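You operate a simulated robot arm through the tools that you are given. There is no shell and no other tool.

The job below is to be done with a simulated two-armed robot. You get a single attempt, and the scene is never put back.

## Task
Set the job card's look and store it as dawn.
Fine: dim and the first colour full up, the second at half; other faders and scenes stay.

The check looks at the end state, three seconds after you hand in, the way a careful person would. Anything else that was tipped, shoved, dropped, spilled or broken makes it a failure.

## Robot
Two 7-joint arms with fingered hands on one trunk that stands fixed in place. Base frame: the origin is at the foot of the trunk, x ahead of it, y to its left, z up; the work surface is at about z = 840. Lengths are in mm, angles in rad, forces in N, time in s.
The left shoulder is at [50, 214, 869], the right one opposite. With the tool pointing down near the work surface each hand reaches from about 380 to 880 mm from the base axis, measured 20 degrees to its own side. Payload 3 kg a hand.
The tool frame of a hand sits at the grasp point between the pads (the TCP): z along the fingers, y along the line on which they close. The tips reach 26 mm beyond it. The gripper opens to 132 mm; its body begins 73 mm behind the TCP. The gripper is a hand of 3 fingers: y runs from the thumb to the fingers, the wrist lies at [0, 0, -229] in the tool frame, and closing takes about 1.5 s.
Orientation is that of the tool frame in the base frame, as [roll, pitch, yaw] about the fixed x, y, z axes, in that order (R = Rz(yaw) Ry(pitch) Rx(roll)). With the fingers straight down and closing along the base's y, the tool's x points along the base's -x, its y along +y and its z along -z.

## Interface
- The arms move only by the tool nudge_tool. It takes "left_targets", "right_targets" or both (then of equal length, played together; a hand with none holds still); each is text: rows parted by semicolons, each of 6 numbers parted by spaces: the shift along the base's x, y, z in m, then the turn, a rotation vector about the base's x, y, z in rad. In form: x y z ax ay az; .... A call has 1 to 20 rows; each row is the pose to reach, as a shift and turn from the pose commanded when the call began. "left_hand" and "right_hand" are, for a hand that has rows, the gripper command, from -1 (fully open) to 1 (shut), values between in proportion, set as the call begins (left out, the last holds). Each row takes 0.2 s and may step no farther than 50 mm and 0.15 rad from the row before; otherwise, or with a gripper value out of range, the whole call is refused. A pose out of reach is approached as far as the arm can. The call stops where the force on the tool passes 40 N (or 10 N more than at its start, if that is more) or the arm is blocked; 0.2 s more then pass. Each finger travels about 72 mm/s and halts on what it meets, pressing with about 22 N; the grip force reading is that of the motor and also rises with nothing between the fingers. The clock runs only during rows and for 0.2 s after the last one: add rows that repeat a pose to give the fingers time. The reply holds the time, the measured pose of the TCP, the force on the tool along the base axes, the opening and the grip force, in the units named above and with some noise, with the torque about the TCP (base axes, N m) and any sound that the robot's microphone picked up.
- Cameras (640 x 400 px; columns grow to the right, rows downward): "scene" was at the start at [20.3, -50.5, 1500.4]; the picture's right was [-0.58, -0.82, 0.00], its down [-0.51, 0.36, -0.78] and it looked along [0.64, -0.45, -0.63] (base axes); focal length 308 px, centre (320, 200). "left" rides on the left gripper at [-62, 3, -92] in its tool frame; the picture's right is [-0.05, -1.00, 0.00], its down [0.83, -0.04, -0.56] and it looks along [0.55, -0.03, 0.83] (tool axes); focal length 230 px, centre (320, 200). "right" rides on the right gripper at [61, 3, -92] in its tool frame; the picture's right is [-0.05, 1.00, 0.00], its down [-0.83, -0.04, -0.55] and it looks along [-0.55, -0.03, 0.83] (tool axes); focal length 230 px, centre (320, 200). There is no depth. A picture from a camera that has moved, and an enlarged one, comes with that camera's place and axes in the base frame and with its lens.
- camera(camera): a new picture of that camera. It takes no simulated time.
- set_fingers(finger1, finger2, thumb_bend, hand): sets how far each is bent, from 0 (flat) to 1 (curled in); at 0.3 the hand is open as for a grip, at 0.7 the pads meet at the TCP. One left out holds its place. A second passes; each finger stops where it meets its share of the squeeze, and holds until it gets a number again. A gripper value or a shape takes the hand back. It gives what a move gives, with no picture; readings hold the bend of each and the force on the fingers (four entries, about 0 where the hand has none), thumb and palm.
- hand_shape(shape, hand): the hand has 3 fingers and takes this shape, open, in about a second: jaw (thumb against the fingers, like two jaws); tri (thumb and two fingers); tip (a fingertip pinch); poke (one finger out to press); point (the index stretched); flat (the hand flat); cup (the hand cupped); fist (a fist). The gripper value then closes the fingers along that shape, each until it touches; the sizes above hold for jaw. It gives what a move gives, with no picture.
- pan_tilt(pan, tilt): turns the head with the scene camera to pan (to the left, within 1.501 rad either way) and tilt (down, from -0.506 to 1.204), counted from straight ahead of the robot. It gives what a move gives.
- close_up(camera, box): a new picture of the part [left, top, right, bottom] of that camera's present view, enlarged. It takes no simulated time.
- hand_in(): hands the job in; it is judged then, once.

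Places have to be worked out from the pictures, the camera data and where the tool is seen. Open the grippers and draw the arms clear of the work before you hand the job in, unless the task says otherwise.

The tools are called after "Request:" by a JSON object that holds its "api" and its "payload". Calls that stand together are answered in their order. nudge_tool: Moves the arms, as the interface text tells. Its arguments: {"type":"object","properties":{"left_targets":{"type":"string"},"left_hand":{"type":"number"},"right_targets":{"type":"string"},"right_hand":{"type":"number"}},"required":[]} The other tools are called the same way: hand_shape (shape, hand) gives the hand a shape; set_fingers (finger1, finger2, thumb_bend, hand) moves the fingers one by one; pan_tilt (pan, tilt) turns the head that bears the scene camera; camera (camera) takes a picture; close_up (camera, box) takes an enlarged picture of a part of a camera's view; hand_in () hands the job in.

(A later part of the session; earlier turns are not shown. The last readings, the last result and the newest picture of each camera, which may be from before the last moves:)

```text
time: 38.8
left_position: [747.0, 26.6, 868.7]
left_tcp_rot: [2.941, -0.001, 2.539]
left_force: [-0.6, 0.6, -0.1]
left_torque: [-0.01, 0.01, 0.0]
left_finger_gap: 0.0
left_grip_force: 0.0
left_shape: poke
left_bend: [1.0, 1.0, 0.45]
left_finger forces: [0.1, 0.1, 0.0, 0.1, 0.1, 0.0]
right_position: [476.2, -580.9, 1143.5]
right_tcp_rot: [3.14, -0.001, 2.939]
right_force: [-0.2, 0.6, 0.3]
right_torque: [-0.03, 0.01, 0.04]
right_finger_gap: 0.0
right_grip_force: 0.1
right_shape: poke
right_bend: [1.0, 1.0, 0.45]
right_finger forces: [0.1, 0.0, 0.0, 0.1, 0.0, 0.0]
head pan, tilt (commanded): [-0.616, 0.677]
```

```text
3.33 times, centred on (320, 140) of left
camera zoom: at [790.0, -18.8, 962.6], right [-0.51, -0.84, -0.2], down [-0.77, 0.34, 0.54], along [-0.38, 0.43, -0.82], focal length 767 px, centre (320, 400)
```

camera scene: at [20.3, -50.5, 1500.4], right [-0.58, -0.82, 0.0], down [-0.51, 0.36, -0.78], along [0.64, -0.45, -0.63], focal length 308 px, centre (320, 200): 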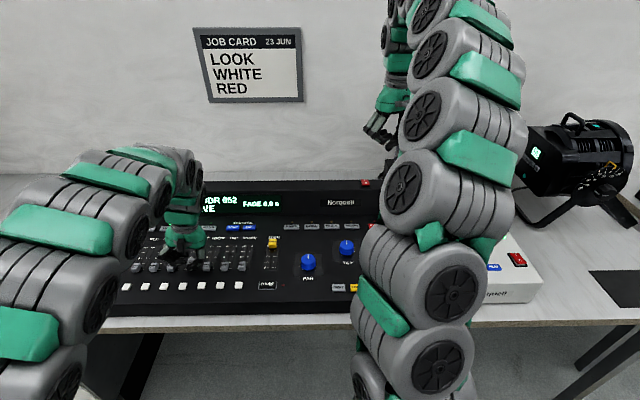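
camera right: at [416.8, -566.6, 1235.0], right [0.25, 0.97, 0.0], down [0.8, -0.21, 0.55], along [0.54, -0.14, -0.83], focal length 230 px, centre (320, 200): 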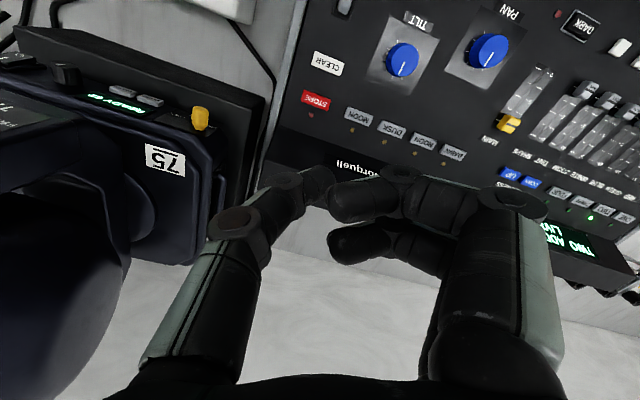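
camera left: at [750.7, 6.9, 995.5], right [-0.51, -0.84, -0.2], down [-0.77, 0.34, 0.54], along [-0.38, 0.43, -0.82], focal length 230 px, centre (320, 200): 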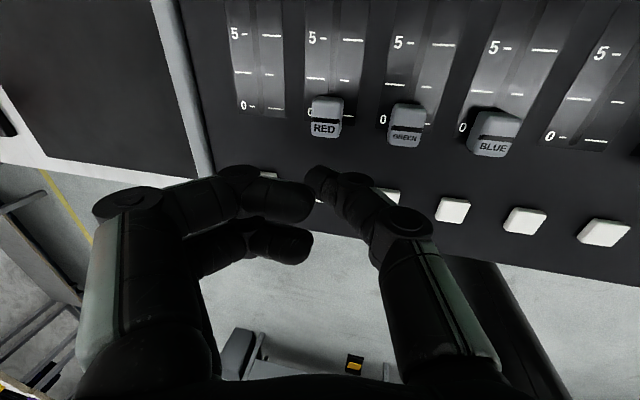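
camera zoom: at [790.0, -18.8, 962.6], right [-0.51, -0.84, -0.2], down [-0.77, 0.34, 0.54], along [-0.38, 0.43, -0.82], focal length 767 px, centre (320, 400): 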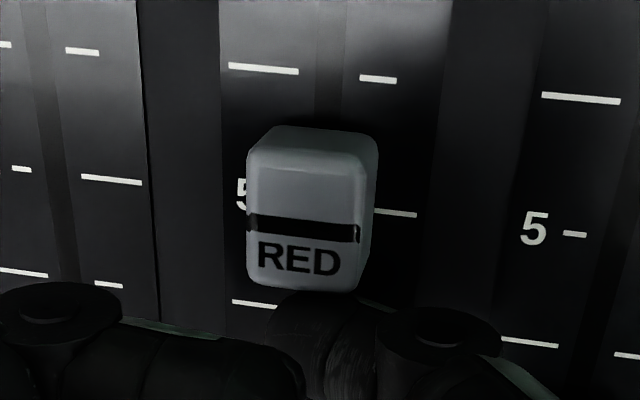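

RED's groove now sits at the 5 tick with the same offset as WHITE and DIM had at their stops. I back off, lift, undo the tilt, and place the wrist camera straight above RED's 5 mark for a parallax-free check.

Request:
{"api": "nudge_tool", "payload": {"left_targets": "-0.0041 0.0028 0 0 0 0; -0.0058 0.004 0 0 0 0; -0.0058 0.004 0.03 0 0 0; -0.0058 0.004 0.06 0 0 0; -0.02 0.018 0.06 -0.0826 0.0564 0; -0.033 0.031 0.06 -0.1651 0.1129 0; -0.033 0.031 0.06 -0.1651 0.1129 0"}}

Request:
{"api": "camera", "payload": {"camera": "left"}}

Request:
{"api": "close_up", "payload": {"camera": "left", "box": [180, 0, 500, 200]}}

Request:
{"api": "close_up", "payload": {"camera": "scene", "box": [90, 180, 250, 300]}}

```text
time: 40.4
left_position: [713.2, 57.2, 927.9]
left_tcp_rot: [-3.14, 0.002, 2.541]
left_force: [-1.1, 0.5, -0.4]
left_torque: [0.01, -0.02, 0.0]
left_finger_gap: 0.0
left_grip_force: 0.0
left_shape: poke
left_bend: [1.0, 1.0, 0.45]
left_finger forces: [0.1, 0.0, 0.0, 0.0, 0.0, 0.0]
right_position: [475.4, -582.4, 1141.5]
right_tcp_rot: [-3.141, 0.0, 2.938]
right_force: [-0.5, -0.2, -0.5]
right_torque: [-0.02, 0.03, -0.04]
right_finger_gap: 0.2
right_grip_force: 0.1
right_shape: poke
right_bend: [1.0, 1.0, 0.45]
right_finger forces: [0.0, 0.0, 0.1, 0.1, 0.1, 0.1]
head pan, tilt (commanded): [-0.616, 0.677]
```

```text
taken
camera left: at [766.3, 27.2, 1022.4], right [-0.52, -0.85, 0.0], down [-0.71, 0.44, 0.55], along [-0.47, 0.29, -0.83], focal length 230 px, centre (320, 200)
```

left: 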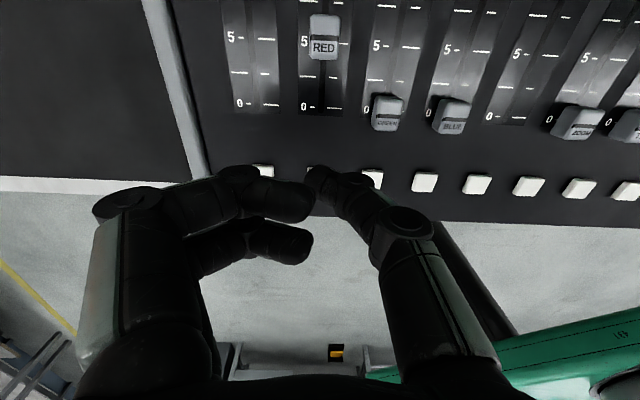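

```text
2.00 times, centred on (340, 100) of left
camera zoom: at [766.3, 27.2, 1022.4], right [-0.52, -0.85, 0.0], down [-0.71, 0.44, 0.55], along [-0.47, 0.29, -0.83], focal length 460 px, centre (280, 400)
```

zoom: 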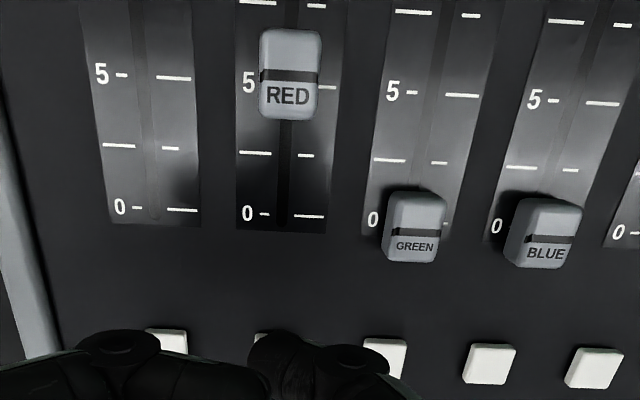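

```text
3.33 times, centred on (170, 240) of scene
camera zoom: at [20.3, -50.5, 1500.4], right [-0.58, -0.82, 0.0], down [-0.51, 0.36, -0.78], along [0.64, -0.45, -0.63], focal length 1027 px, centre (820, 67)
```

zoom: 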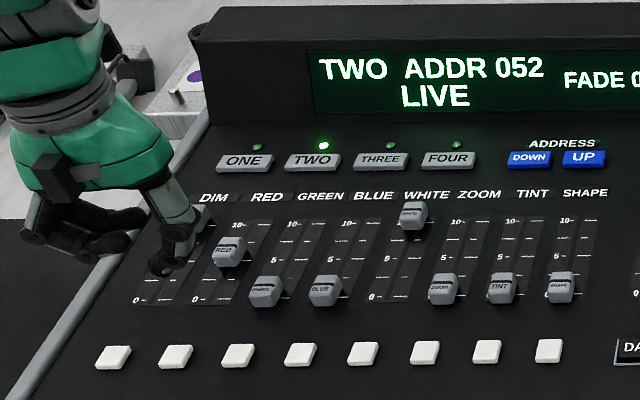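

RED is near 5; I zoom in closely to judge whether its groove lies on the tick (the camera is almost straight above it).

Request:
{"api": "close_up", "payload": {"camera": "left", "box": [270, 0, 430, 100]}}

Request:
{"api": "close_up", "payload": {"camera": "scene", "box": [125, 225, 205, 275]}}

```text
4.00 times, centred on (350, 50) of left
camera zoom: at [766.3, 27.2, 1022.4], right [-0.52, -0.85, 0.0], down [-0.71, 0.44, 0.55], along [-0.47, 0.29, -0.83], focal length 920 px, centre (200, 800)
```

zoom: 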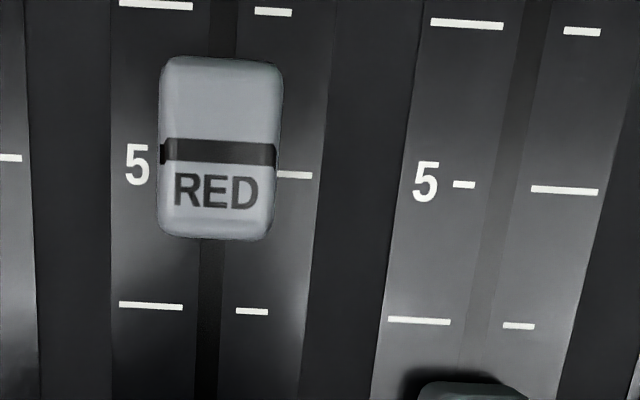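

```text
8.00 times, centred on (165, 250) of scene
camera zoom: at [20.3, -50.5, 1500.4], right [-0.58, -0.82, 0.0], down [-0.51, 0.36, -0.78], along [0.64, -0.45, -0.63], focal length 2466 px, centre (1560, -200)
```

zoom: 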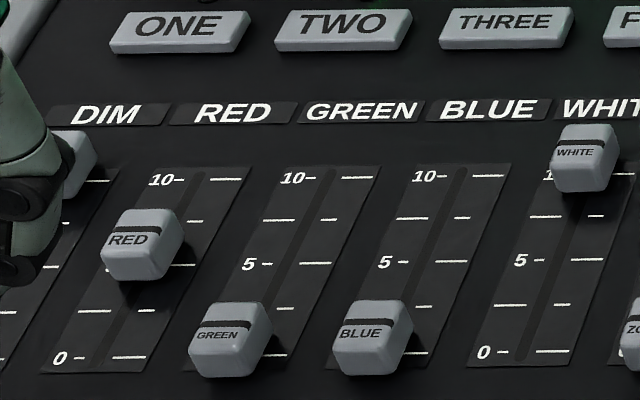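

RED's groove looks about 2 mm past the 5 tick (≈52 %). To make it a true half I'll nudge it back from the far side: first move the tip, high and with a 0.3 rad tilt to lift the fingers, to beyond the RED knob.

Request:
{"api": "nudge_tool", "payload": {"left_targets": "0.023 -0.019 0 0.0826 -0.0565 0; 0.046 -0.038 0 0.1651 -0.1129 0; 0.0688 -0.0576 0 0.2477 -0.1694 0; 0.0688 -0.0576 -0.025 0.2477 -0.1694 0; 0.0688 -0.0576 -0.025 0.2477 -0.1694 0"}}

Request:
{"api": "camera", "payload": {"camera": "left"}}

Request:
{"api": "close_up", "payload": {"camera": "scene", "box": [90, 200, 210, 290]}}

```text
time: 41.6
left_position: [780.3, 1.9, 906.2]
left_tcp_rot: [2.841, 0.0, 2.541]
left_force: [1.0, -0.9, -0.4]
left_torque: [-0.02, -0.01, 0.01]
left_finger_gap: 0.0
left_grip_force: 0.1
left_shape: poke
left_bend: [1.0, 1.0, 0.45]
left_finger forces: [0.0, 0.0, 0.0, 0.0, 0.1, 0.0]
right_position: [476.6, -582.8, 1142.4]
right_tcp_rot: [3.141, 0.001, 2.938]
right_force: [0.3, 0.1, -0.9]
right_torque: [0.01, -0.02, -0.01]
right_finger_gap: 0.0
right_grip_force: 0.0
right_shape: poke
right_bend: [1.0, 1.0, 0.45]
right_finger forces: [0.0, 0.0, 0.0, 0.1, 0.0, 0.0]
head pan, tilt (commanded): [-0.616, 0.677]
```

```text
taken
camera left: at [817.6, -52.0, 996.4], right [-0.5, -0.82, -0.3], down [-0.8, 0.3, 0.52], along [-0.33, 0.49, -0.8], focal length 230 px, centre (320, 200)
```

left: 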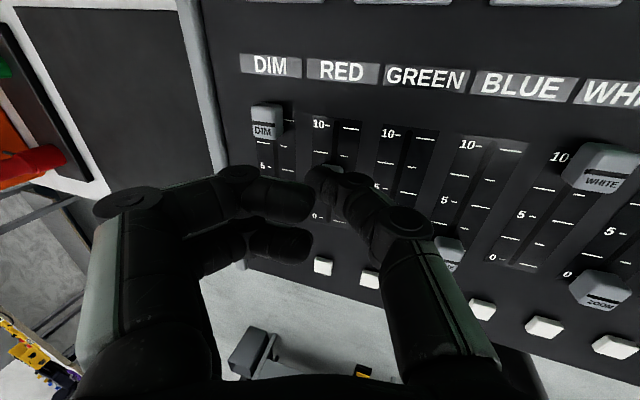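

```text
4.44 times, centred on (150, 245) of scene
camera zoom: at [20.3, -50.5, 1500.4], right [-0.58, -0.82, 0.0], down [-0.51, 0.36, -0.78], along [0.64, -0.45, -0.63], focal length 1370 px, centre (1076, 0)
```

zoom: 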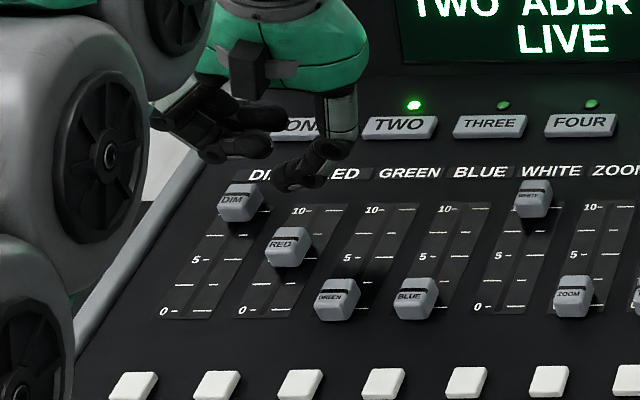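

The fingers ride well above DIM, and the tip is over RED's track just beyond the knob. I lower 20 mm and check.

Request:
{"api": "nudge_tool", "payload": {"left_targets": "0 0 -0.01 0 0 0; 0 0 -0.02 0 0 0; 0 0 -0.02 0 0 0"}}

Request:
{"api": "close_up", "payload": {"camera": "left", "box": [200, 80, 440, 240]}}

Request:
{"api": "close_up", "payload": {"camera": "scene", "box": [110, 220, 190, 280]}}

```text
time: 42.4
left_position: [780.5, 0.2, 885.7]
left_tcp_rot: [2.841, 0.002, 2.539]
left_force: [-0.4, -0.2, 0.9]
left_torque: [0.02, -0.01, -0.01]
left_finger_gap: 0.0
left_grip_force: 0.3
left_shape: poke
left_bend: [1.0, 1.0, 0.45]
left_finger forces: [0.1, 0.0, 0.0, 0.1, 0.0, 0.0]
right_position: [477.0, -583.0, 1141.8]
right_tcp_rot: [-3.141, -0.001, 2.936]
right_force: [-0.1, -0.3, -0.1]
right_torque: [0.01, -0.02, 0.0]
right_finger_gap: 0.1
right_grip_force: 0.1
right_shape: poke
right_bend: [1.0, 1.0, 0.45]
right_finger forces: [0.0, 0.0, 0.0, 0.1, 0.0, 0.1]
head pan, tilt (commanded): [-0.616, 0.677]
```

```text
2.50 times, centred on (320, 160) of left
camera zoom: at [818.4, -52.5, 976.5], right [-0.5, -0.82, -0.3], down [-0.8, 0.3, 0.52], along [-0.33, 0.49, -0.8], focal length 575 px, centre (320, 300)
```

zoom: 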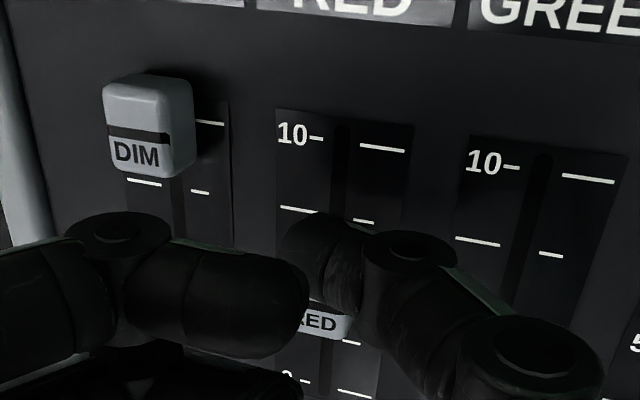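

```text
6.67 times, centred on (150, 250) of scene
camera zoom: at [20.3, -50.5, 1500.4], right [-0.58, -0.82, 0.0], down [-0.51, 0.36, -0.78], along [0.64, -0.45, -0.63], focal length 2055 px, centre (1453, -133)
```

zoom: 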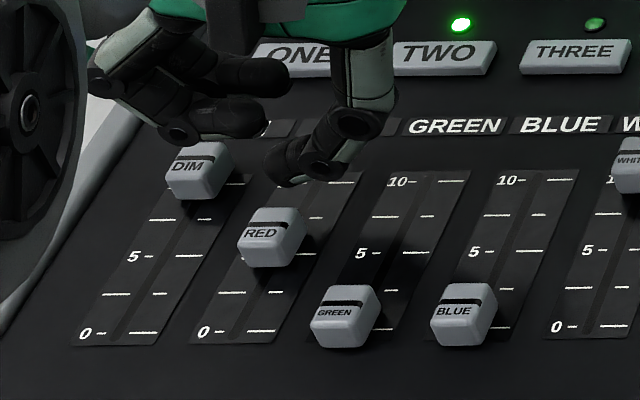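

The fingers are clear of DIM (operator side and above). I lower another 13 mm.

Request:
{"api": "nudge_tool", "payload": {"left_targets": "0 0 -0.005 0 0 0; 0 0 -0.01 0 0 0; 0 0 -0.013 0 0 0; 0 0 -0.013 0 0 0"}}

Request:
{"api": "close_up", "payload": {"camera": "left", "box": [200, 80, 440, 240]}}

Request:
{"api": "close_up", "payload": {"camera": "scene", "box": [110, 220, 190, 280]}}

```text
time: 43.4
left_position: [782.2, 0.8, 872.3]
left_tcp_rot: [2.841, -0.001, 2.538]
left_force: [0.0, 0.2, 0.3]
left_torque: [0.0, -0.02, 0.05]
left_finger_gap: 0.0
left_grip_force: 0.1
left_shape: poke
left_bend: [1.0, 1.0, 0.45]
left_finger forces: [0.0, 0.1, 0.0, 0.0, 0.0, 0.0]
right_position: [477.1, -582.5, 1142.1]
right_tcp_rot: [-3.141, 0.0, 2.937]
right_force: [0.2, 0.8, 0.0]
right_torque: [-0.03, 0.0, -0.01]
right_finger_gap: 0.1
right_grip_force: 0.1
right_shape: poke
right_bend: [1.0, 1.0, 0.45]
right_finger forces: [0.0, 0.0, 0.0, 0.0, 0.0, 0.1]
head pan, tilt (commanded): [-0.616, 0.677]
```

```text
2.50 times, centred on (320, 160) of left
camera zoom: at [819.4, -52.2, 963.1], right [-0.5, -0.82, -0.3], down [-0.8, 0.3, 0.52], along [-0.33, 0.49, -0.8], focal length 575 px, centre (320, 300)
```

zoom: 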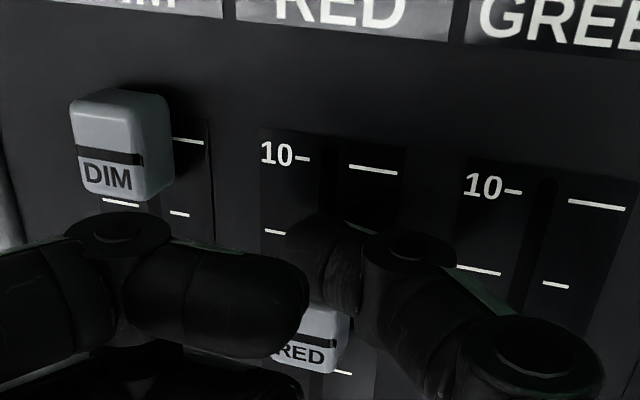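

```text
6.67 times, centred on (150, 250) of scene
camera zoom: at [20.3, -50.5, 1500.4], right [-0.58, -0.82, 0.0], down [-0.51, 0.36, -0.78], along [0.64, -0.45, -0.63], focal length 2055 px, centre (1453, -133)
```

zoom: 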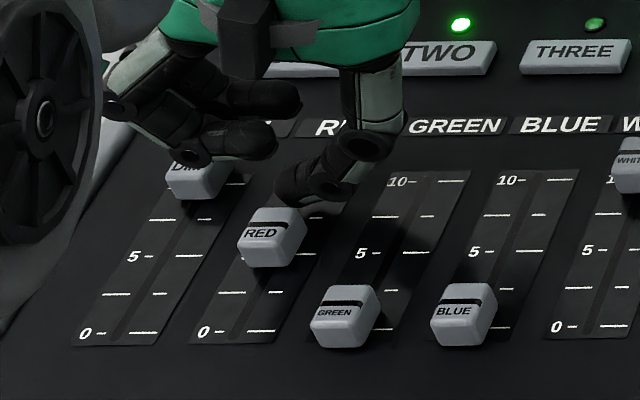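

The tip is now just behind RED. I take a high-zoom baseline of RED, then move −u by 3 mm in 1 mm rows.

Request:
{"api": "close_up", "payload": {"camera": "scene", "box": [120, 238, 200, 278]}}

Request:
{"api": "nudge_tool", "payload": {"left_targets": "-0.0008 0.0006 0 0 0 0; -0.0017 0.0011 0 0 0 0; -0.0025 0.0017 0 0 0 0; -0.0025 0.0017 0 0 0 0"}}

Request:
{"api": "close_up", "payload": {"camera": "scene", "box": [120, 238, 200, 278]}}

Request:
{"api": "close_up", "payload": {"camera": "left", "box": [200, 80, 440, 240]}}

```text
8.00 times, centred on (160, 258) of scene
camera zoom: at [20.3, -50.5, 1500.4], right [-0.58, -0.82, 0.0], down [-0.51, 0.36, -0.78], along [0.64, -0.45, -0.63], focal length 2466 px, centre (1600, -264)
```

zoom: 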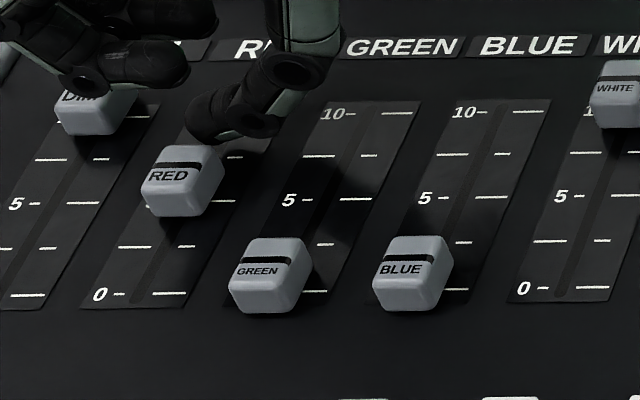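

```text
time: 44.4
left_position: [779.7, 2.1, 872.3]
left_tcp_rot: [2.84, 0.001, 2.539]
left_force: [-0.7, 0.2, 0.4]
left_torque: [-0.01, 0.0, 0.02]
left_finger_gap: 0.5
left_grip_force: 0.1
left_shape: poke
left_bend: [1.0, 1.0, 0.45]
left_finger forces: [0.1, 0.0, 0.0, 0.0, 0.0, 0.0]
right_position: [476.3, -582.1, 1141.2]
right_tcp_rot: [3.141, 0.0, 2.937]
right_force: [0.9, 0.4, 0.1]
right_torque: [-0.01, 0.01, 0.0]
right_finger_gap: 0.0
right_grip_force: 0.0
right_shape: poke
right_bend: [1.0, 1.0, 0.45]
right_finger forces: [0.1, 0.0, 0.0, 0.1, 0.0, 0.0]
head pan, tilt (commanded): [-0.616, 0.677]
```

```text
8.00 times, centred on (160, 258) of scene
camera zoom: at [20.3, -50.5, 1500.4], right [-0.58, -0.82, 0.0], down [-0.51, 0.36, -0.78], along [0.64, -0.45, -0.63], focal length 2466 px, centre (1600, -264)
```

zoom: 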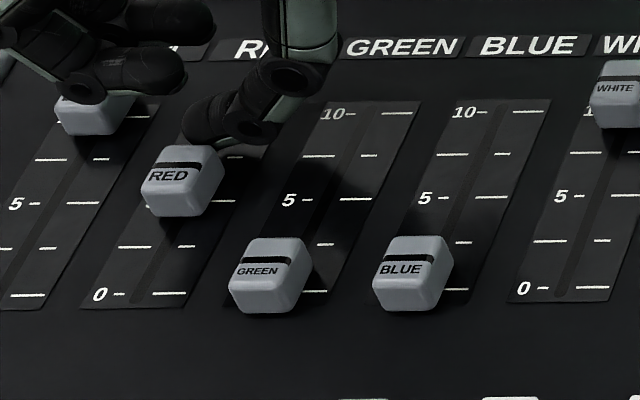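

```text
2.50 times, centred on (320, 160) of left
camera zoom: at [817.4, -50.7, 962.5], right [-0.5, -0.82, -0.3], down [-0.8, 0.3, 0.52], along [-0.33, 0.49, -0.8], focal length 575 px, centre (320, 300)
```

zoom: 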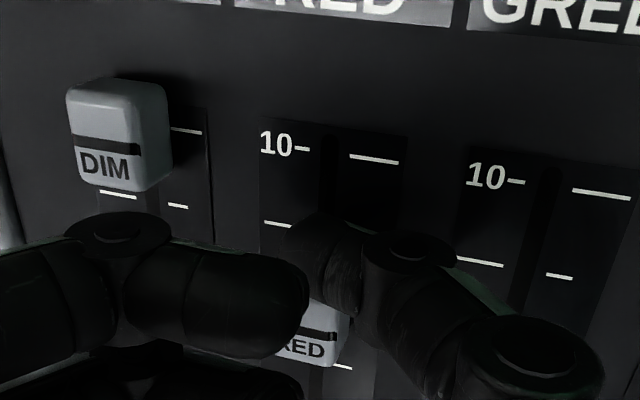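

RED hasn't moved yet. I continue −u by 3 mm more.

Request:
{"api": "nudge_tool", "payload": {"left_targets": "-0.0008 0.0006 0 0 0 0; -0.0017 0.0011 0 0 0 0; -0.0025 0.0017 0 0 0 0; -0.0025 0.0017 0 0 0 0"}}

Request:
{"api": "close_up", "payload": {"camera": "scene", "box": [120, 238, 200, 278]}}

Request:
{"api": "close_up", "payload": {"camera": "left", "box": [200, 80, 440, 240]}}

```text
time: 45.4
left_position: [778.0, 4.2, 871.4]
left_tcp_rot: [2.842, -0.001, 2.542]
left_force: [0.0, -0.6, -0.7]
left_torque: [-0.02, -0.02, 0.0]
left_finger_gap: 0.1
left_grip_force: 0.1
left_shape: poke
left_bend: [1.0, 1.0, 0.45]
left_finger forces: [0.1, 0.0, 0.0, 0.0, 0.0, 0.1]
right_position: [477.1, -582.2, 1142.2]
right_tcp_rot: [-3.141, -0.001, 2.939]
right_force: [-0.6, -0.3, -1.1]
right_torque: [-0.01, 0.01, 0.03]
right_finger_gap: 0.0
right_grip_force: 0.1
right_shape: poke
right_bend: [1.0, 1.0, 0.45]
right_finger forces: [0.1, 0.1, 0.1, 0.1, 0.0, 0.0]
head pan, tilt (commanded): [-0.616, 0.677]
```

```text
8.00 times, centred on (160, 258) of scene
camera zoom: at [20.3, -50.5, 1500.4], right [-0.58, -0.82, 0.0], down [-0.51, 0.36, -0.78], along [0.64, -0.45, -0.63], focal length 2466 px, centre (1600, -264)
```

zoom: 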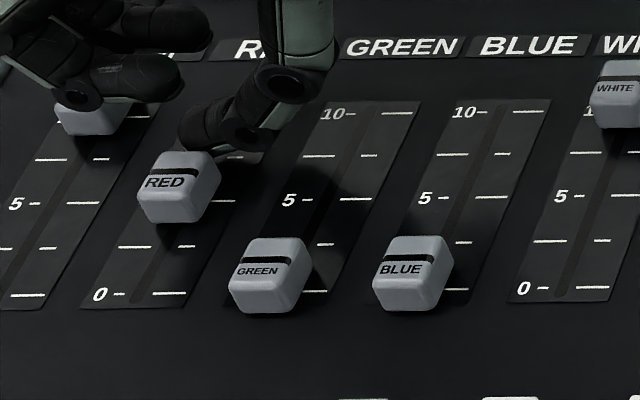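

```text
2.50 times, centred on (320, 160) of left
camera zoom: at [815.0, -48.9, 962.3], right [-0.5, -0.82, -0.3], down [-0.8, 0.3, 0.52], along [-0.33, 0.49, -0.8], focal length 575 px, centre (320, 300)
```

zoom: 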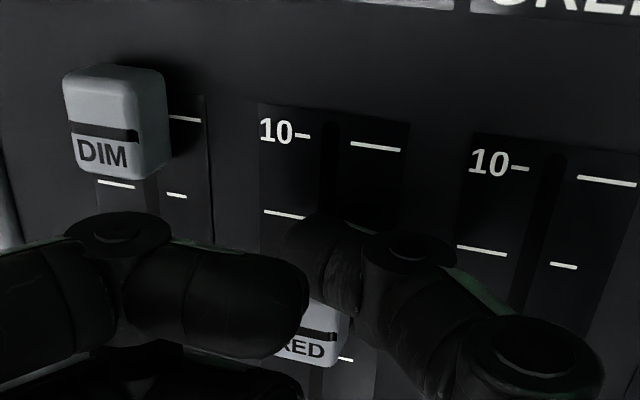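

RED moved back about 2.6 mm, now near 50 %. I move off (+u), lift, and return to the overhead viewing pose for verification.

Request:
{"api": "nudge_tool", "payload": {"left_targets": "0.0041 -0.0028 0 0 0 0; 0.0041 -0.0028 0.025 0 0 0; 0.0041 -0.0028 0.057 0 0 0; -0.02 0.018 0.057 -0.0826 0.0565 0; -0.042 0.036 0.057 -0.1651 0.1129 0; -0.0635 0.054 0.057 -0.2477 0.1694 0; -0.0635 0.054 0.057 -0.2477 0.1694 0"}}

Request:
{"api": "close_up", "payload": {"camera": "left", "box": [180, 0, 500, 200]}}

Request:
{"api": "close_up", "payload": {"camera": "left", "box": [270, 0, 430, 100]}}

Request:
{"api": "close_up", "payload": {"camera": "scene", "box": [90, 220, 250, 300]}}

```text
time: 47.0
left_position: [713.1, 57.4, 929.1]
left_tcp_rot: [-3.14, 0.001, 2.539]
left_force: [0.4, -0.1, 0.4]
left_torque: [0.0, -0.02, -0.01]
left_finger_gap: 0.1
left_grip_force: 0.0
left_shape: poke
left_bend: [1.0, 1.0, 0.45]
left_finger forces: [0.0, 0.0, 0.0, 0.0, 0.0, 0.0]
right_position: [475.5, -582.5, 1143.2]
right_tcp_rot: [-3.14, 0.0, 2.937]
right_force: [0.1, -0.6, -0.7]
right_torque: [-0.01, 0.02, -0.01]
right_finger_gap: 0.0
right_grip_force: 0.0
right_shape: poke
right_bend: [1.0, 1.0, 0.45]
right_finger forces: [0.0, 0.0, 0.0, 0.1, 0.0, 0.0]
head pan, tilt (commanded): [-0.616, 0.677]
```

```text
2.00 times, centred on (340, 100) of left
camera zoom: at [766.6, 26.9, 1022.5], right [-0.52, -0.85, 0.0], down [-0.71, 0.44, 0.56], along [-0.47, 0.29, -0.83], focal length 460 px, centre (280, 400)
```

zoom: 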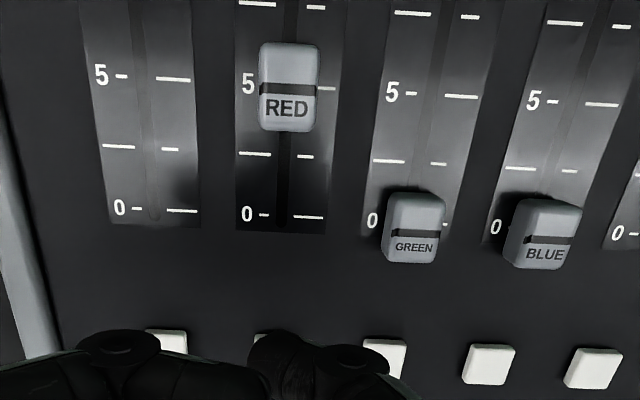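

```text
4.00 times, centred on (350, 50) of left
camera zoom: at [766.6, 26.9, 1022.5], right [-0.52, -0.85, 0.0], down [-0.71, 0.44, 0.56], along [-0.47, 0.29, -0.83], focal length 920 px, centre (200, 800)
```

zoom: 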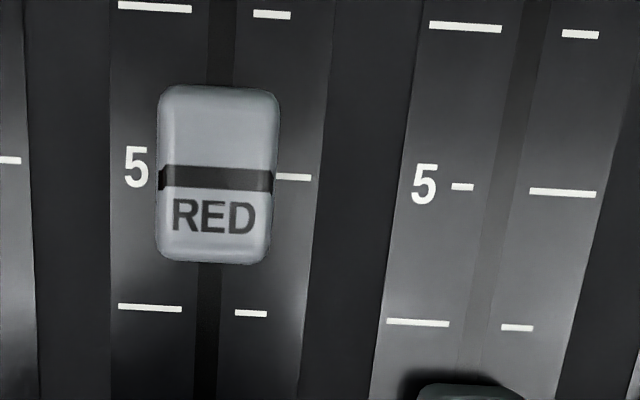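

```text
4.00 times, centred on (170, 260) of scene
camera zoom: at [20.3, -50.5, 1500.4], right [-0.58, -0.82, 0.0], down [-0.51, 0.36, -0.78], along [0.64, -0.45, -0.63], focal length 1233 px, centre (920, -40)
```

zoom: 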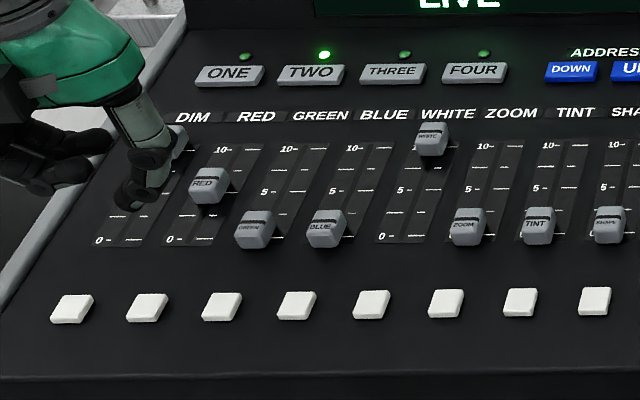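

RED's groove is within ~1 mm of the 5 tick (≈49–50 %); DIM and WHITE at 10, all else at 0. Now the storing: I raise the left hand out of the way and look at STORE/DAWN from both cameras.

Request:
{"api": "nudge_tool", "payload": {"left_targets": "-0.02 0.02 0.03 0 0 0; -0.04 0.04 0.06 0 0 0; -0.06 0.06 0.09 0 0 0; -0.08 0.08 0.1 0 0 0; -0.08 0.08 0.1 0 0 0"}}

Request:
{"api": "camera", "payload": {"camera": "scene"}}

Request:
{"api": "close_up", "payload": {"camera": "scene", "box": [270, 170, 400, 300]}}

Request:
{"api": "close_up", "payload": {"camera": "right", "box": [250, 0, 570, 200]}}

```text
time: 48.2
left_position: [633.0, 141.3, 1030.0]
left_tcp_rot: [3.14, 0.0, 2.54]
left_force: [-0.5, 0.0, -0.5]
left_torque: [-0.03, -0.02, -0.02]
left_finger_gap: 0.2
left_grip_force: 0.0
left_shape: poke
left_bend: [1.0, 1.0, 0.45]
left_finger forces: [0.0, 0.1, 0.0, 0.0, 0.0, 0.0]
right_position: [475.8, -582.5, 1141.8]
right_tcp_rot: [-3.141, 0.0, 2.936]
right_force: [0.0, 0.8, -0.3]
right_torque: [0.04, 0.01, 0.04]
right_finger_gap: 0.0
right_grip_force: 0.1
right_shape: poke
right_bend: [1.0, 1.0, 0.45]
right_finger forces: [0.0, 0.0, 0.0, 0.1, 0.0, 0.0]
head pan, tilt (commanded): [-0.616, 0.677]
```

```text
taken
camera scene: at [20.3, -50.5, 1500.4], right [-0.58, -0.82, 0.0], down [-0.51, 0.36, -0.78], along [0.64, -0.45, -0.63], focal length 308 px, centre (320, 200)
```

scene: 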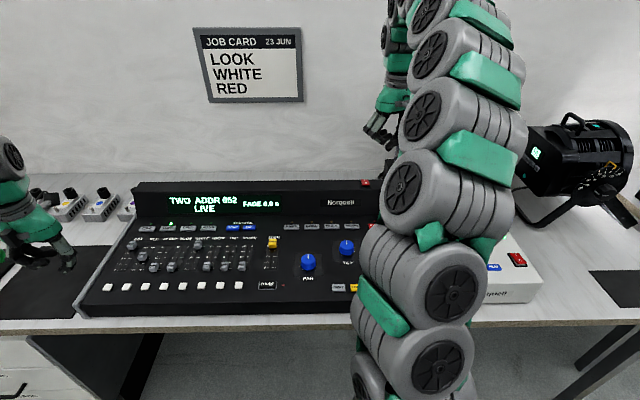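

```text
3.08 times, centred on (335, 235) of scene
camera zoom: at [20.3, -50.5, 1500.4], right [-0.58, -0.82, 0.0], down [-0.51, 0.36, -0.78], along [0.64, -0.45, -0.63], focal length 948 px, centre (274, 92)
```

zoom: 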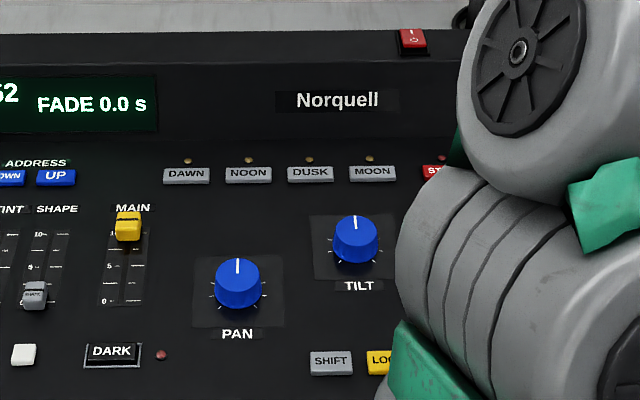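

```text
2.00 times, centred on (410, 100) of right
camera zoom: at [416.6, -566.8, 1235.0], right [0.25, 0.97, 0.0], down [0.8, -0.21, 0.55], along [0.54, -0.14, -0.83], focal length 460 px, centre (140, 400)
```

zoom: 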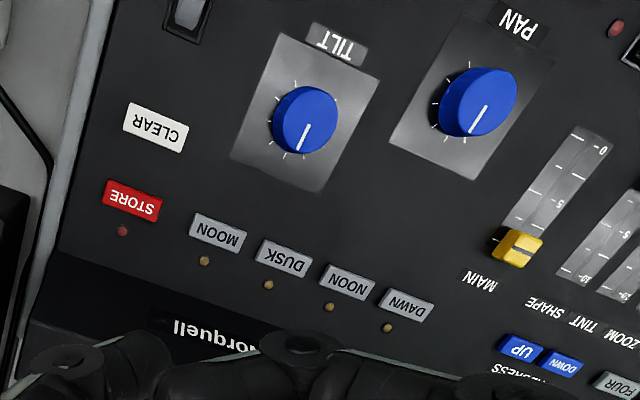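

Triangulated: DAWN ≈ (629, −374, 844) and STORE ≈ (483, −592, 843). LOCK and DARK LEDs are off. I lower the right hand in stages above STORE, watching the clearance to the moving head.

Request:
{"api": "nudge_tool", "payload": {"right_targets": "0.003 -0.004 -0.03 0 0 0; 0.005 -0.007 -0.06 0 0 0; 0.007 -0.0097 -0.09 0 0 0; 0.007 -0.0097 -0.12 0 0 0; 0.007 -0.0097 -0.12 0 0 0"}}

Request:
{"api": "camera", "payload": {"camera": "scene"}}

Request:
{"api": "camera", "payload": {"camera": "right"}}

```text
time: 49.4
left_position: [632.9, 139.4, 1029.8]
left_tcp_rot: [-3.141, 0.0, 2.539]
left_force: [1.0, -0.2, -0.1]
left_torque: [-0.02, 0.0, -0.03]
left_finger_gap: 0.2
left_grip_force: 0.1
left_shape: poke
left_bend: [1.0, 1.0, 0.45]
left_finger forces: [0.1, 0.2, 0.1, 0.0, 0.0, 0.0]
right_position: [482.0, -591.1, 1021.7]
right_tcp_rot: [3.141, -0.004, 2.938]
right_force: [0.3, 0.6, -0.2]
right_torque: [-0.02, 0.02, 0.0]
right_finger_gap: 0.1
right_grip_force: 0.2
right_shape: poke
right_bend: [1.0, 1.0, 0.45]
right_finger forces: [0.0, 0.0, 0.0, 0.0, 0.0, 0.1]
head pan, tilt (commanded): [-0.616, 0.677]
```

```text
taken
camera scene: at [20.3, -50.5, 1500.4], right [-0.58, -0.82, 0.0], down [-0.51, 0.36, -0.78], along [0.64, -0.45, -0.63], focal length 308 px, centre (320, 200)
```

scene: 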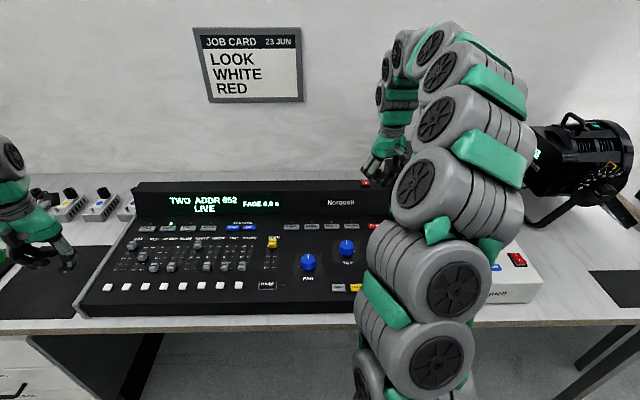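

```text
taken
camera right: at [421.7, -576.0, 1114.9], right [0.25, 0.97, 0.0], down [0.81, -0.21, 0.55], along [0.54, -0.14, -0.83], focal length 230 px, centre (320, 200)
```

right: 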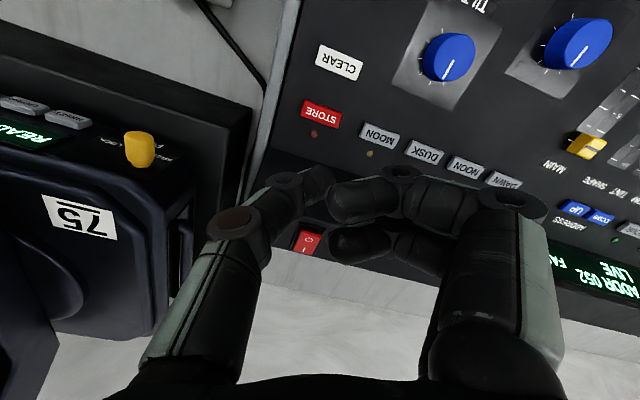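

STORE is at (481.5, −592); the riser corner (451, −658, 865) and the moving head (nearest ≈ y −728) leave room for the hand. I descend to TCP z≈905 and check again.

Request:
{"api": "nudge_tool", "payload": {"right_targets": "0 -0.0005 -0.03 0 0 0; 0 -0.0005 -0.06 0 0 0; 0 -0.0005 -0.09 0 0 0; 0 -0.0005 -0.116 0 0 0; 0 -0.0005 -0.116 0 0 0"}}

Request:
{"api": "camera", "payload": {"camera": "right"}}

Request:
{"api": "close_up", "payload": {"camera": "scene", "box": [300, 60, 540, 280]}}

```text
time: 50.6
left_position: [632.9, 139.5, 1028.7]
left_tcp_rot: [3.141, 0.0, 2.539]
left_force: [-0.3, 0.0, 0.6]
left_torque: [-0.01, 0.01, 0.03]
left_finger_gap: 0.0
left_grip_force: 0.1
left_shape: poke
left_bend: [1.0, 1.0, 0.45]
left_finger forces: [0.0, 0.1, 0.1, 0.1, 0.0, 0.0]
right_position: [481.8, -591.7, 908.0]
right_tcp_rot: [-3.141, -0.001, 2.936]
right_force: [0.9, 0.1, -0.7]
right_torque: [0.03, 0.02, -0.05]
right_finger_gap: 0.1
right_grip_force: 0.0
right_shape: poke
right_bend: [1.0, 1.0, 0.45]
right_finger forces: [0.1, 0.1, 0.0, 0.0, 0.0, 0.0]
head pan, tilt (commanded): [-0.616, 0.677]
```

```text
taken
camera right: at [421.7, -577.3, 1000.9], right [0.25, 0.97, 0.0], down [0.8, -0.21, 0.55], along [0.54, -0.14, -0.83], focal length 230 px, centre (320, 200)
```

right: 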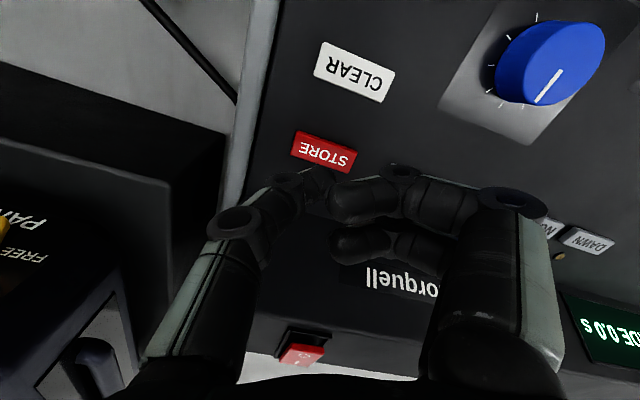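

```text
1.82 times, centred on (420, 170) of scene
camera zoom: at [20.3, -50.5, 1500.4], right [-0.58, -0.82, 0.0], down [-0.51, 0.36, -0.78], along [0.64, -0.45, -0.63], focal length 560 px, centre (138, 254)
```

zoom: 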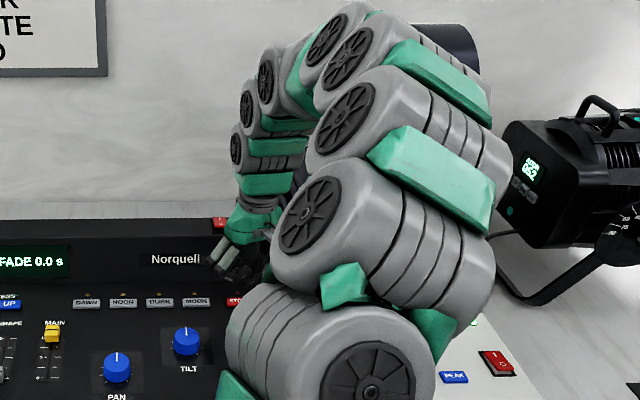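

STORE computes to (482.5, −591.5), right under the thumb tip. I lower to TCP z≈876 (tip ≈ 850), then look.

Request:
{"api": "nudge_tool", "payload": {"right_targets": "0.0005 0 -0.01 0 0 0; 0.0005 0 -0.02 0 0 0; 0.0005 0 -0.027 0 0 0; 0.0005 0 -0.03 0 0 0; 0.0005 0 -0.03 0 0 0"}}

Request:
{"api": "close_up", "payload": {"camera": "right", "box": [220, 80, 460, 280]}}

Request:
{"api": "close_up", "payload": {"camera": "scene", "box": [340, 160, 460, 260]}}

```text
time: 51.8
left_position: [633.9, 139.9, 1028.6]
left_tcp_rot: [3.141, -0.001, 2.538]
left_force: [-0.3, -0.6, -0.5]
left_torque: [0.0, 0.01, -0.02]
left_finger_gap: 0.1
left_grip_force: 0.0
left_shape: poke
left_bend: [1.0, 1.0, 0.45]
left_finger forces: [0.0, 0.1, 0.1, 0.0, 0.0, 0.0]
right_position: [483.2, -592.0, 877.4]
right_tcp_rot: [-3.141, 0.0, 2.937]
right_force: [0.3, 0.4, 0.0]
right_torque: [-0.02, -0.01, 0.0]
right_finger_gap: 0.0
right_grip_force: 0.1
right_shape: poke
right_bend: [1.0, 1.0, 0.45]
right_finger forces: [0.0, 0.1, 0.0, 0.0, 0.1, 0.0]
head pan, tilt (commanded): [-0.616, 0.677]
```

```text
2.00 times, centred on (340, 180) of right
camera zoom: at [423.3, -576.6, 970.2], right [0.25, 0.97, 0.0], down [0.8, -0.21, 0.55], along [0.54, -0.14, -0.83], focal length 460 px, centre (280, 240)
```

zoom: 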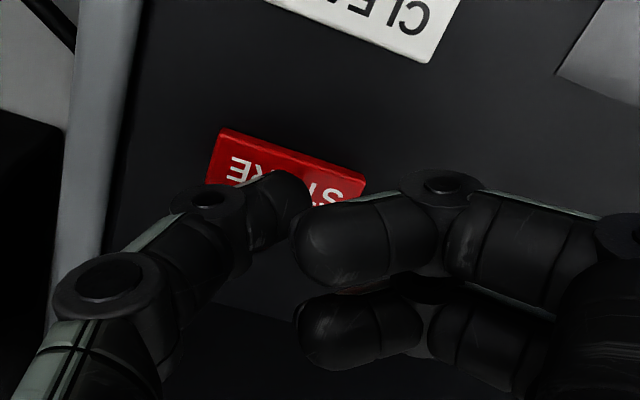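

```text
4.00 times, centred on (400, 210) of scene
camera zoom: at [20.3, -50.5, 1500.4], right [-0.58, -0.82, 0.0], down [-0.51, 0.36, -0.78], along [0.64, -0.45, -0.63], focal length 1233 px, centre (0, 160)
```

zoom: 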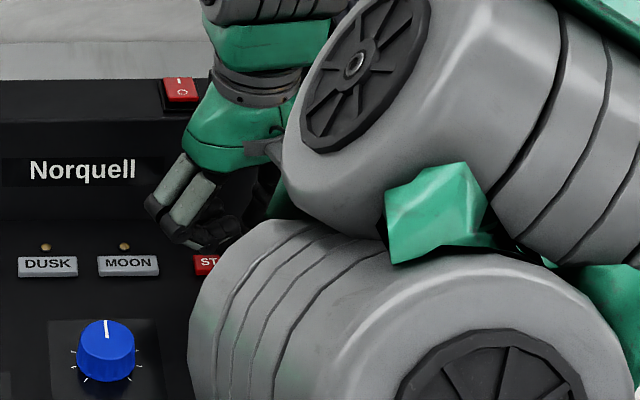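

The tip is over STORE's middle. I press down in 1.5 mm rows by 7.5 mm and read the force and sound.

Request:
{"api": "nudge_tool", "payload": {"right_targets": "0 0 -0.0015 0 0 0; 0 0 -0.003 0 0 0; 0 0 -0.0045 0 0 0; 0 0 -0.006 0 0 0; 0 0 -0.0075 0 0 0"}}

Request:
{"api": "close_up", "payload": {"camera": "right", "box": [220, 80, 460, 280]}}

Request:
{"api": "close_up", "payload": {"camera": "scene", "box": [150, 180, 390, 300]}}

```text
time: 53.0
left_position: [633.6, 139.0, 1029.6]
left_tcp_rot: [3.141, 0.0, 2.539]
left_force: [0.4, 0.7, -1.6]
left_torque: [0.01, 0.0, 0.01]
left_finger_gap: 0.1
left_grip_force: 0.1
left_shape: poke
left_bend: [1.0, 1.0, 0.45]
left_finger forces: [0.0, 0.0, 0.0, 0.1, 0.1, 0.0]
right_position: [483.3, -591.9, 870.9]
right_tcp_rot: [-3.14, 0.0, 2.937]
right_force: [-0.7, -2.3, 9.3]
right_torque: [-0.05, -0.03, 0.04]
right_finger_gap: 0.0
right_grip_force: 0.2
right_shape: poke
right_bend: [1.0, 1.0, 0.45]
right_finger forces: [0.0, 0.1, 0.0, 0.0, 9.8, 0.1]
head pan, tilt (commanded): [-0.616, 0.677]
heard: click
```

```text
2.00 times, centred on (340, 180) of right
camera zoom: at [423.4, -576.9, 962.6], right [0.25, 0.97, 0.0], down [0.8, -0.21, 0.56], along [0.54, -0.14, -0.83], focal length 460 px, centre (280, 240)
```

zoom: 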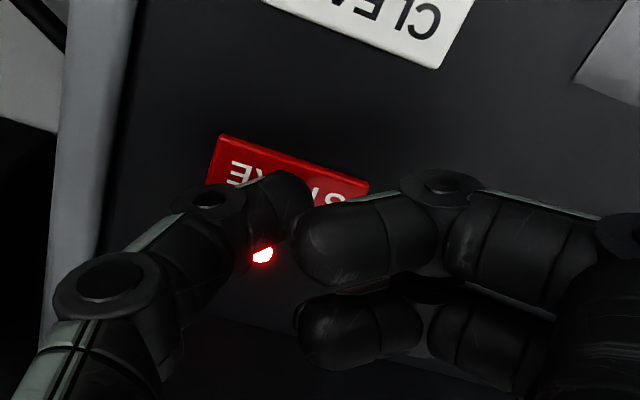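

```text
2.67 times, centred on (270, 240) of scene
camera zoom: at [20.2, -50.5, 1500.4], right [-0.58, -0.82, 0.0], down [-0.51, 0.36, -0.78], along [0.64, -0.45, -0.63], focal length 822 px, centre (453, 93)
```

zoom: 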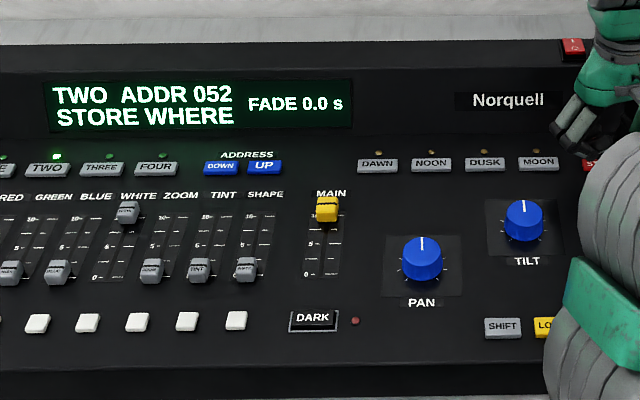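

STORE clicked: LED on, display "STORE WHERE". I lift straight up and travel to just above DAWN (629.4, −374.4), at tip ≈ 860.

Request:
{"api": "nudge_tool", "payload": {"right_targets": "0 0 0.02 0 0 0; 0 0 0.045 0 0 0; 0.0245 0.0363 0.045 0 0 0; 0.049 0.0726 0.045 0 0 0; 0.0735 0.109 0.045 0 0 0; 0.098 0.1453 0.045 0 0 0; 0.1225 0.1816 0.045 0 0 0; 0.1465 0.2178 0.045 0 0 0; 0.1465 0.2178 0.02 0 0 0; 0.1465 0.2178 0.02 0 0 0"}}

Request:
{"api": "camera", "payload": {"camera": "right"}}

Request:
{"api": "close_up", "payload": {"camera": "scene", "box": [150, 170, 390, 300]}}

```text
time: 55.2
left_position: [633.4, 139.7, 1028.4]
left_tcp_rot: [3.141, 0.0, 2.541]
left_force: [-0.2, 0.5, 0.6]
left_torque: [-0.03, 0.01, -0.01]
left_finger_gap: 0.0
left_grip_force: 0.1
left_shape: poke
left_bend: [1.0, 1.0, 0.45]
left_finger forces: [0.0, 0.1, 0.0, 0.1, 0.0, 0.1]
right_position: [630.6, -373.1, 890.4]
right_tcp_rot: [-3.139, 0.0, 2.937]
right_force: [-0.2, 0.3, -1.0]
right_torque: [-0.01, 0.05, -0.03]
right_finger_gap: 0.1
right_grip_force: 0.0
right_shape: poke
right_bend: [1.0, 1.0, 0.45]
right_finger forces: [0.0, 0.0, 0.0, 0.1, 0.1, 0.0]
head pan, tilt (commanded): [-0.616, 0.677]
```

```text
taken
camera right: at [569.7, -358.7, 983.3], right [0.25, 0.97, 0.0], down [0.8, -0.21, 0.55], along [0.54, -0.14, -0.83], focal length 230 px, centre (320, 200)
```

right: 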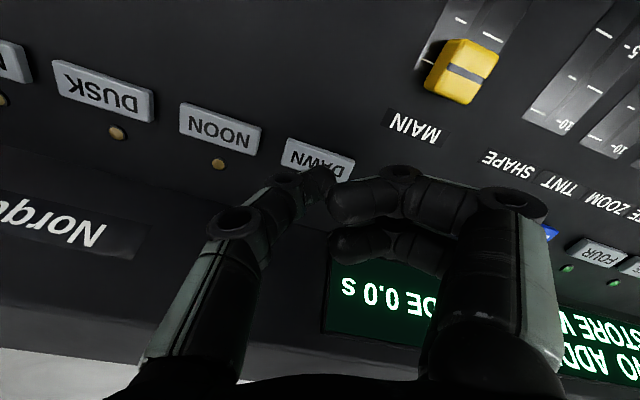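

```text
2.67 times, centred on (270, 235) of scene
camera zoom: at [20.3, -50.5, 1500.4], right [-0.58, -0.82, 0.0], down [-0.51, 0.36, -0.78], along [0.64, -0.45, -0.63], focal length 822 px, centre (453, 107)
```

zoom: 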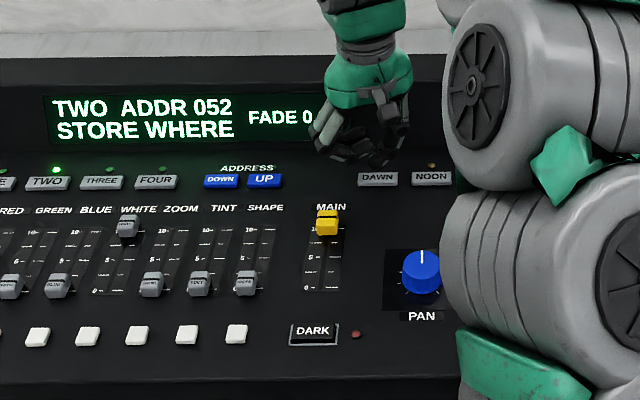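

Display still says STORE WHERE; the tip is about 3 mm past DAWN's centre. I shift (−2, −1) mm and press down to the same depth that worked on STORE (−20 mm).

Request:
{"api": "nudge_tool", "payload": {"right_targets": "-0.002 -0.001 -0.004 0 0 0; -0.002 -0.001 -0.009 0 0 0; -0.002 -0.001 -0.0125 0 0 0; -0.002 -0.001 -0.014 0 0 0; -0.002 -0.001 -0.0155 0 0 0; -0.002 -0.001 -0.017 0 0 0; -0.002 -0.001 -0.0185 0 0 0; -0.002 -0.001 -0.02 0 0 0"}}

Request:
{"api": "close_up", "payload": {"camera": "right", "box": [180, 80, 460, 280]}}

Request:
{"api": "close_up", "payload": {"camera": "scene", "box": [150, 170, 390, 300]}}

```text
time: 57.0
left_position: [633.9, 139.5, 1029.8]
left_tcp_rot: [-3.141, 0.001, 2.54]
left_force: [0.8, 0.0, -0.1]
left_torque: [-0.01, -0.01, 0.0]
left_finger_gap: 0.0
left_grip_force: 0.1
left_shape: poke
left_bend: [1.0, 1.0, 0.45]
left_finger forces: [0.1, 0.0, 0.1, 0.0, 0.0, 0.1]
right_position: [627.4, -374.6, 869.8]
right_tcp_rot: [3.141, 0.001, 2.937]
right_force: [-0.3, -1.8, 7.3]
right_torque: [0.04, -0.01, -0.01]
right_finger_gap: 0.0
right_grip_force: 0.0
right_shape: poke
right_bend: [1.0, 1.0, 0.45]
right_finger forces: [0.0, 0.1, 0.0, 0.0, 7.5, 0.0]
head pan, tilt (commanded): [-0.616, 0.677]
heard: click
```

```text
2.00 times, centred on (320, 180) of right
camera zoom: at [567.9, -359.8, 962.8], right [0.25, 0.97, 0.0], down [0.8, -0.21, 0.56], along [0.54, -0.14, -0.83], focal length 460 px, centre (320, 240)
```

zoom: 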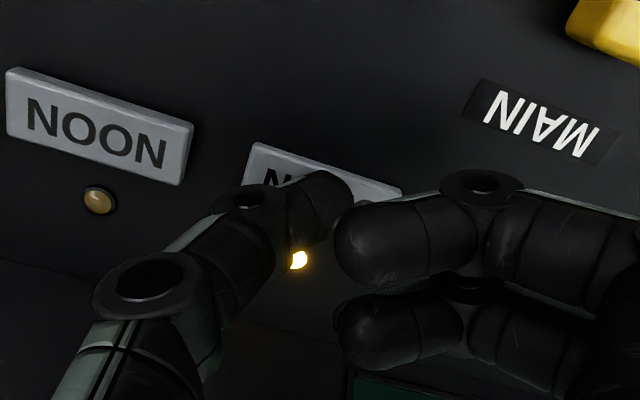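

```text
2.67 times, centred on (270, 235) of scene
camera zoom: at [20.2, -50.5, 1500.4], right [-0.58, -0.82, 0.0], down [-0.51, 0.36, -0.78], along [0.64, -0.45, -0.63], focal length 822 px, centre (453, 107)
```

zoom: 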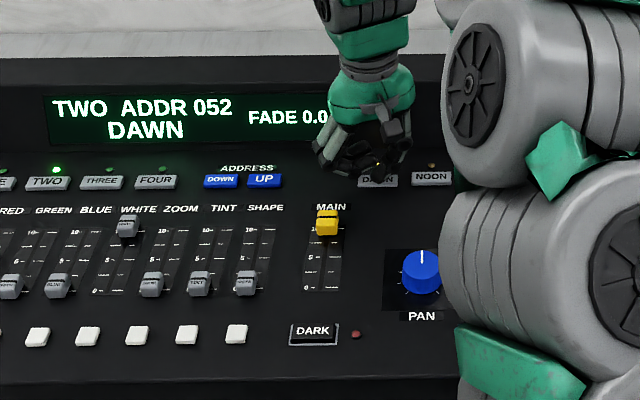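

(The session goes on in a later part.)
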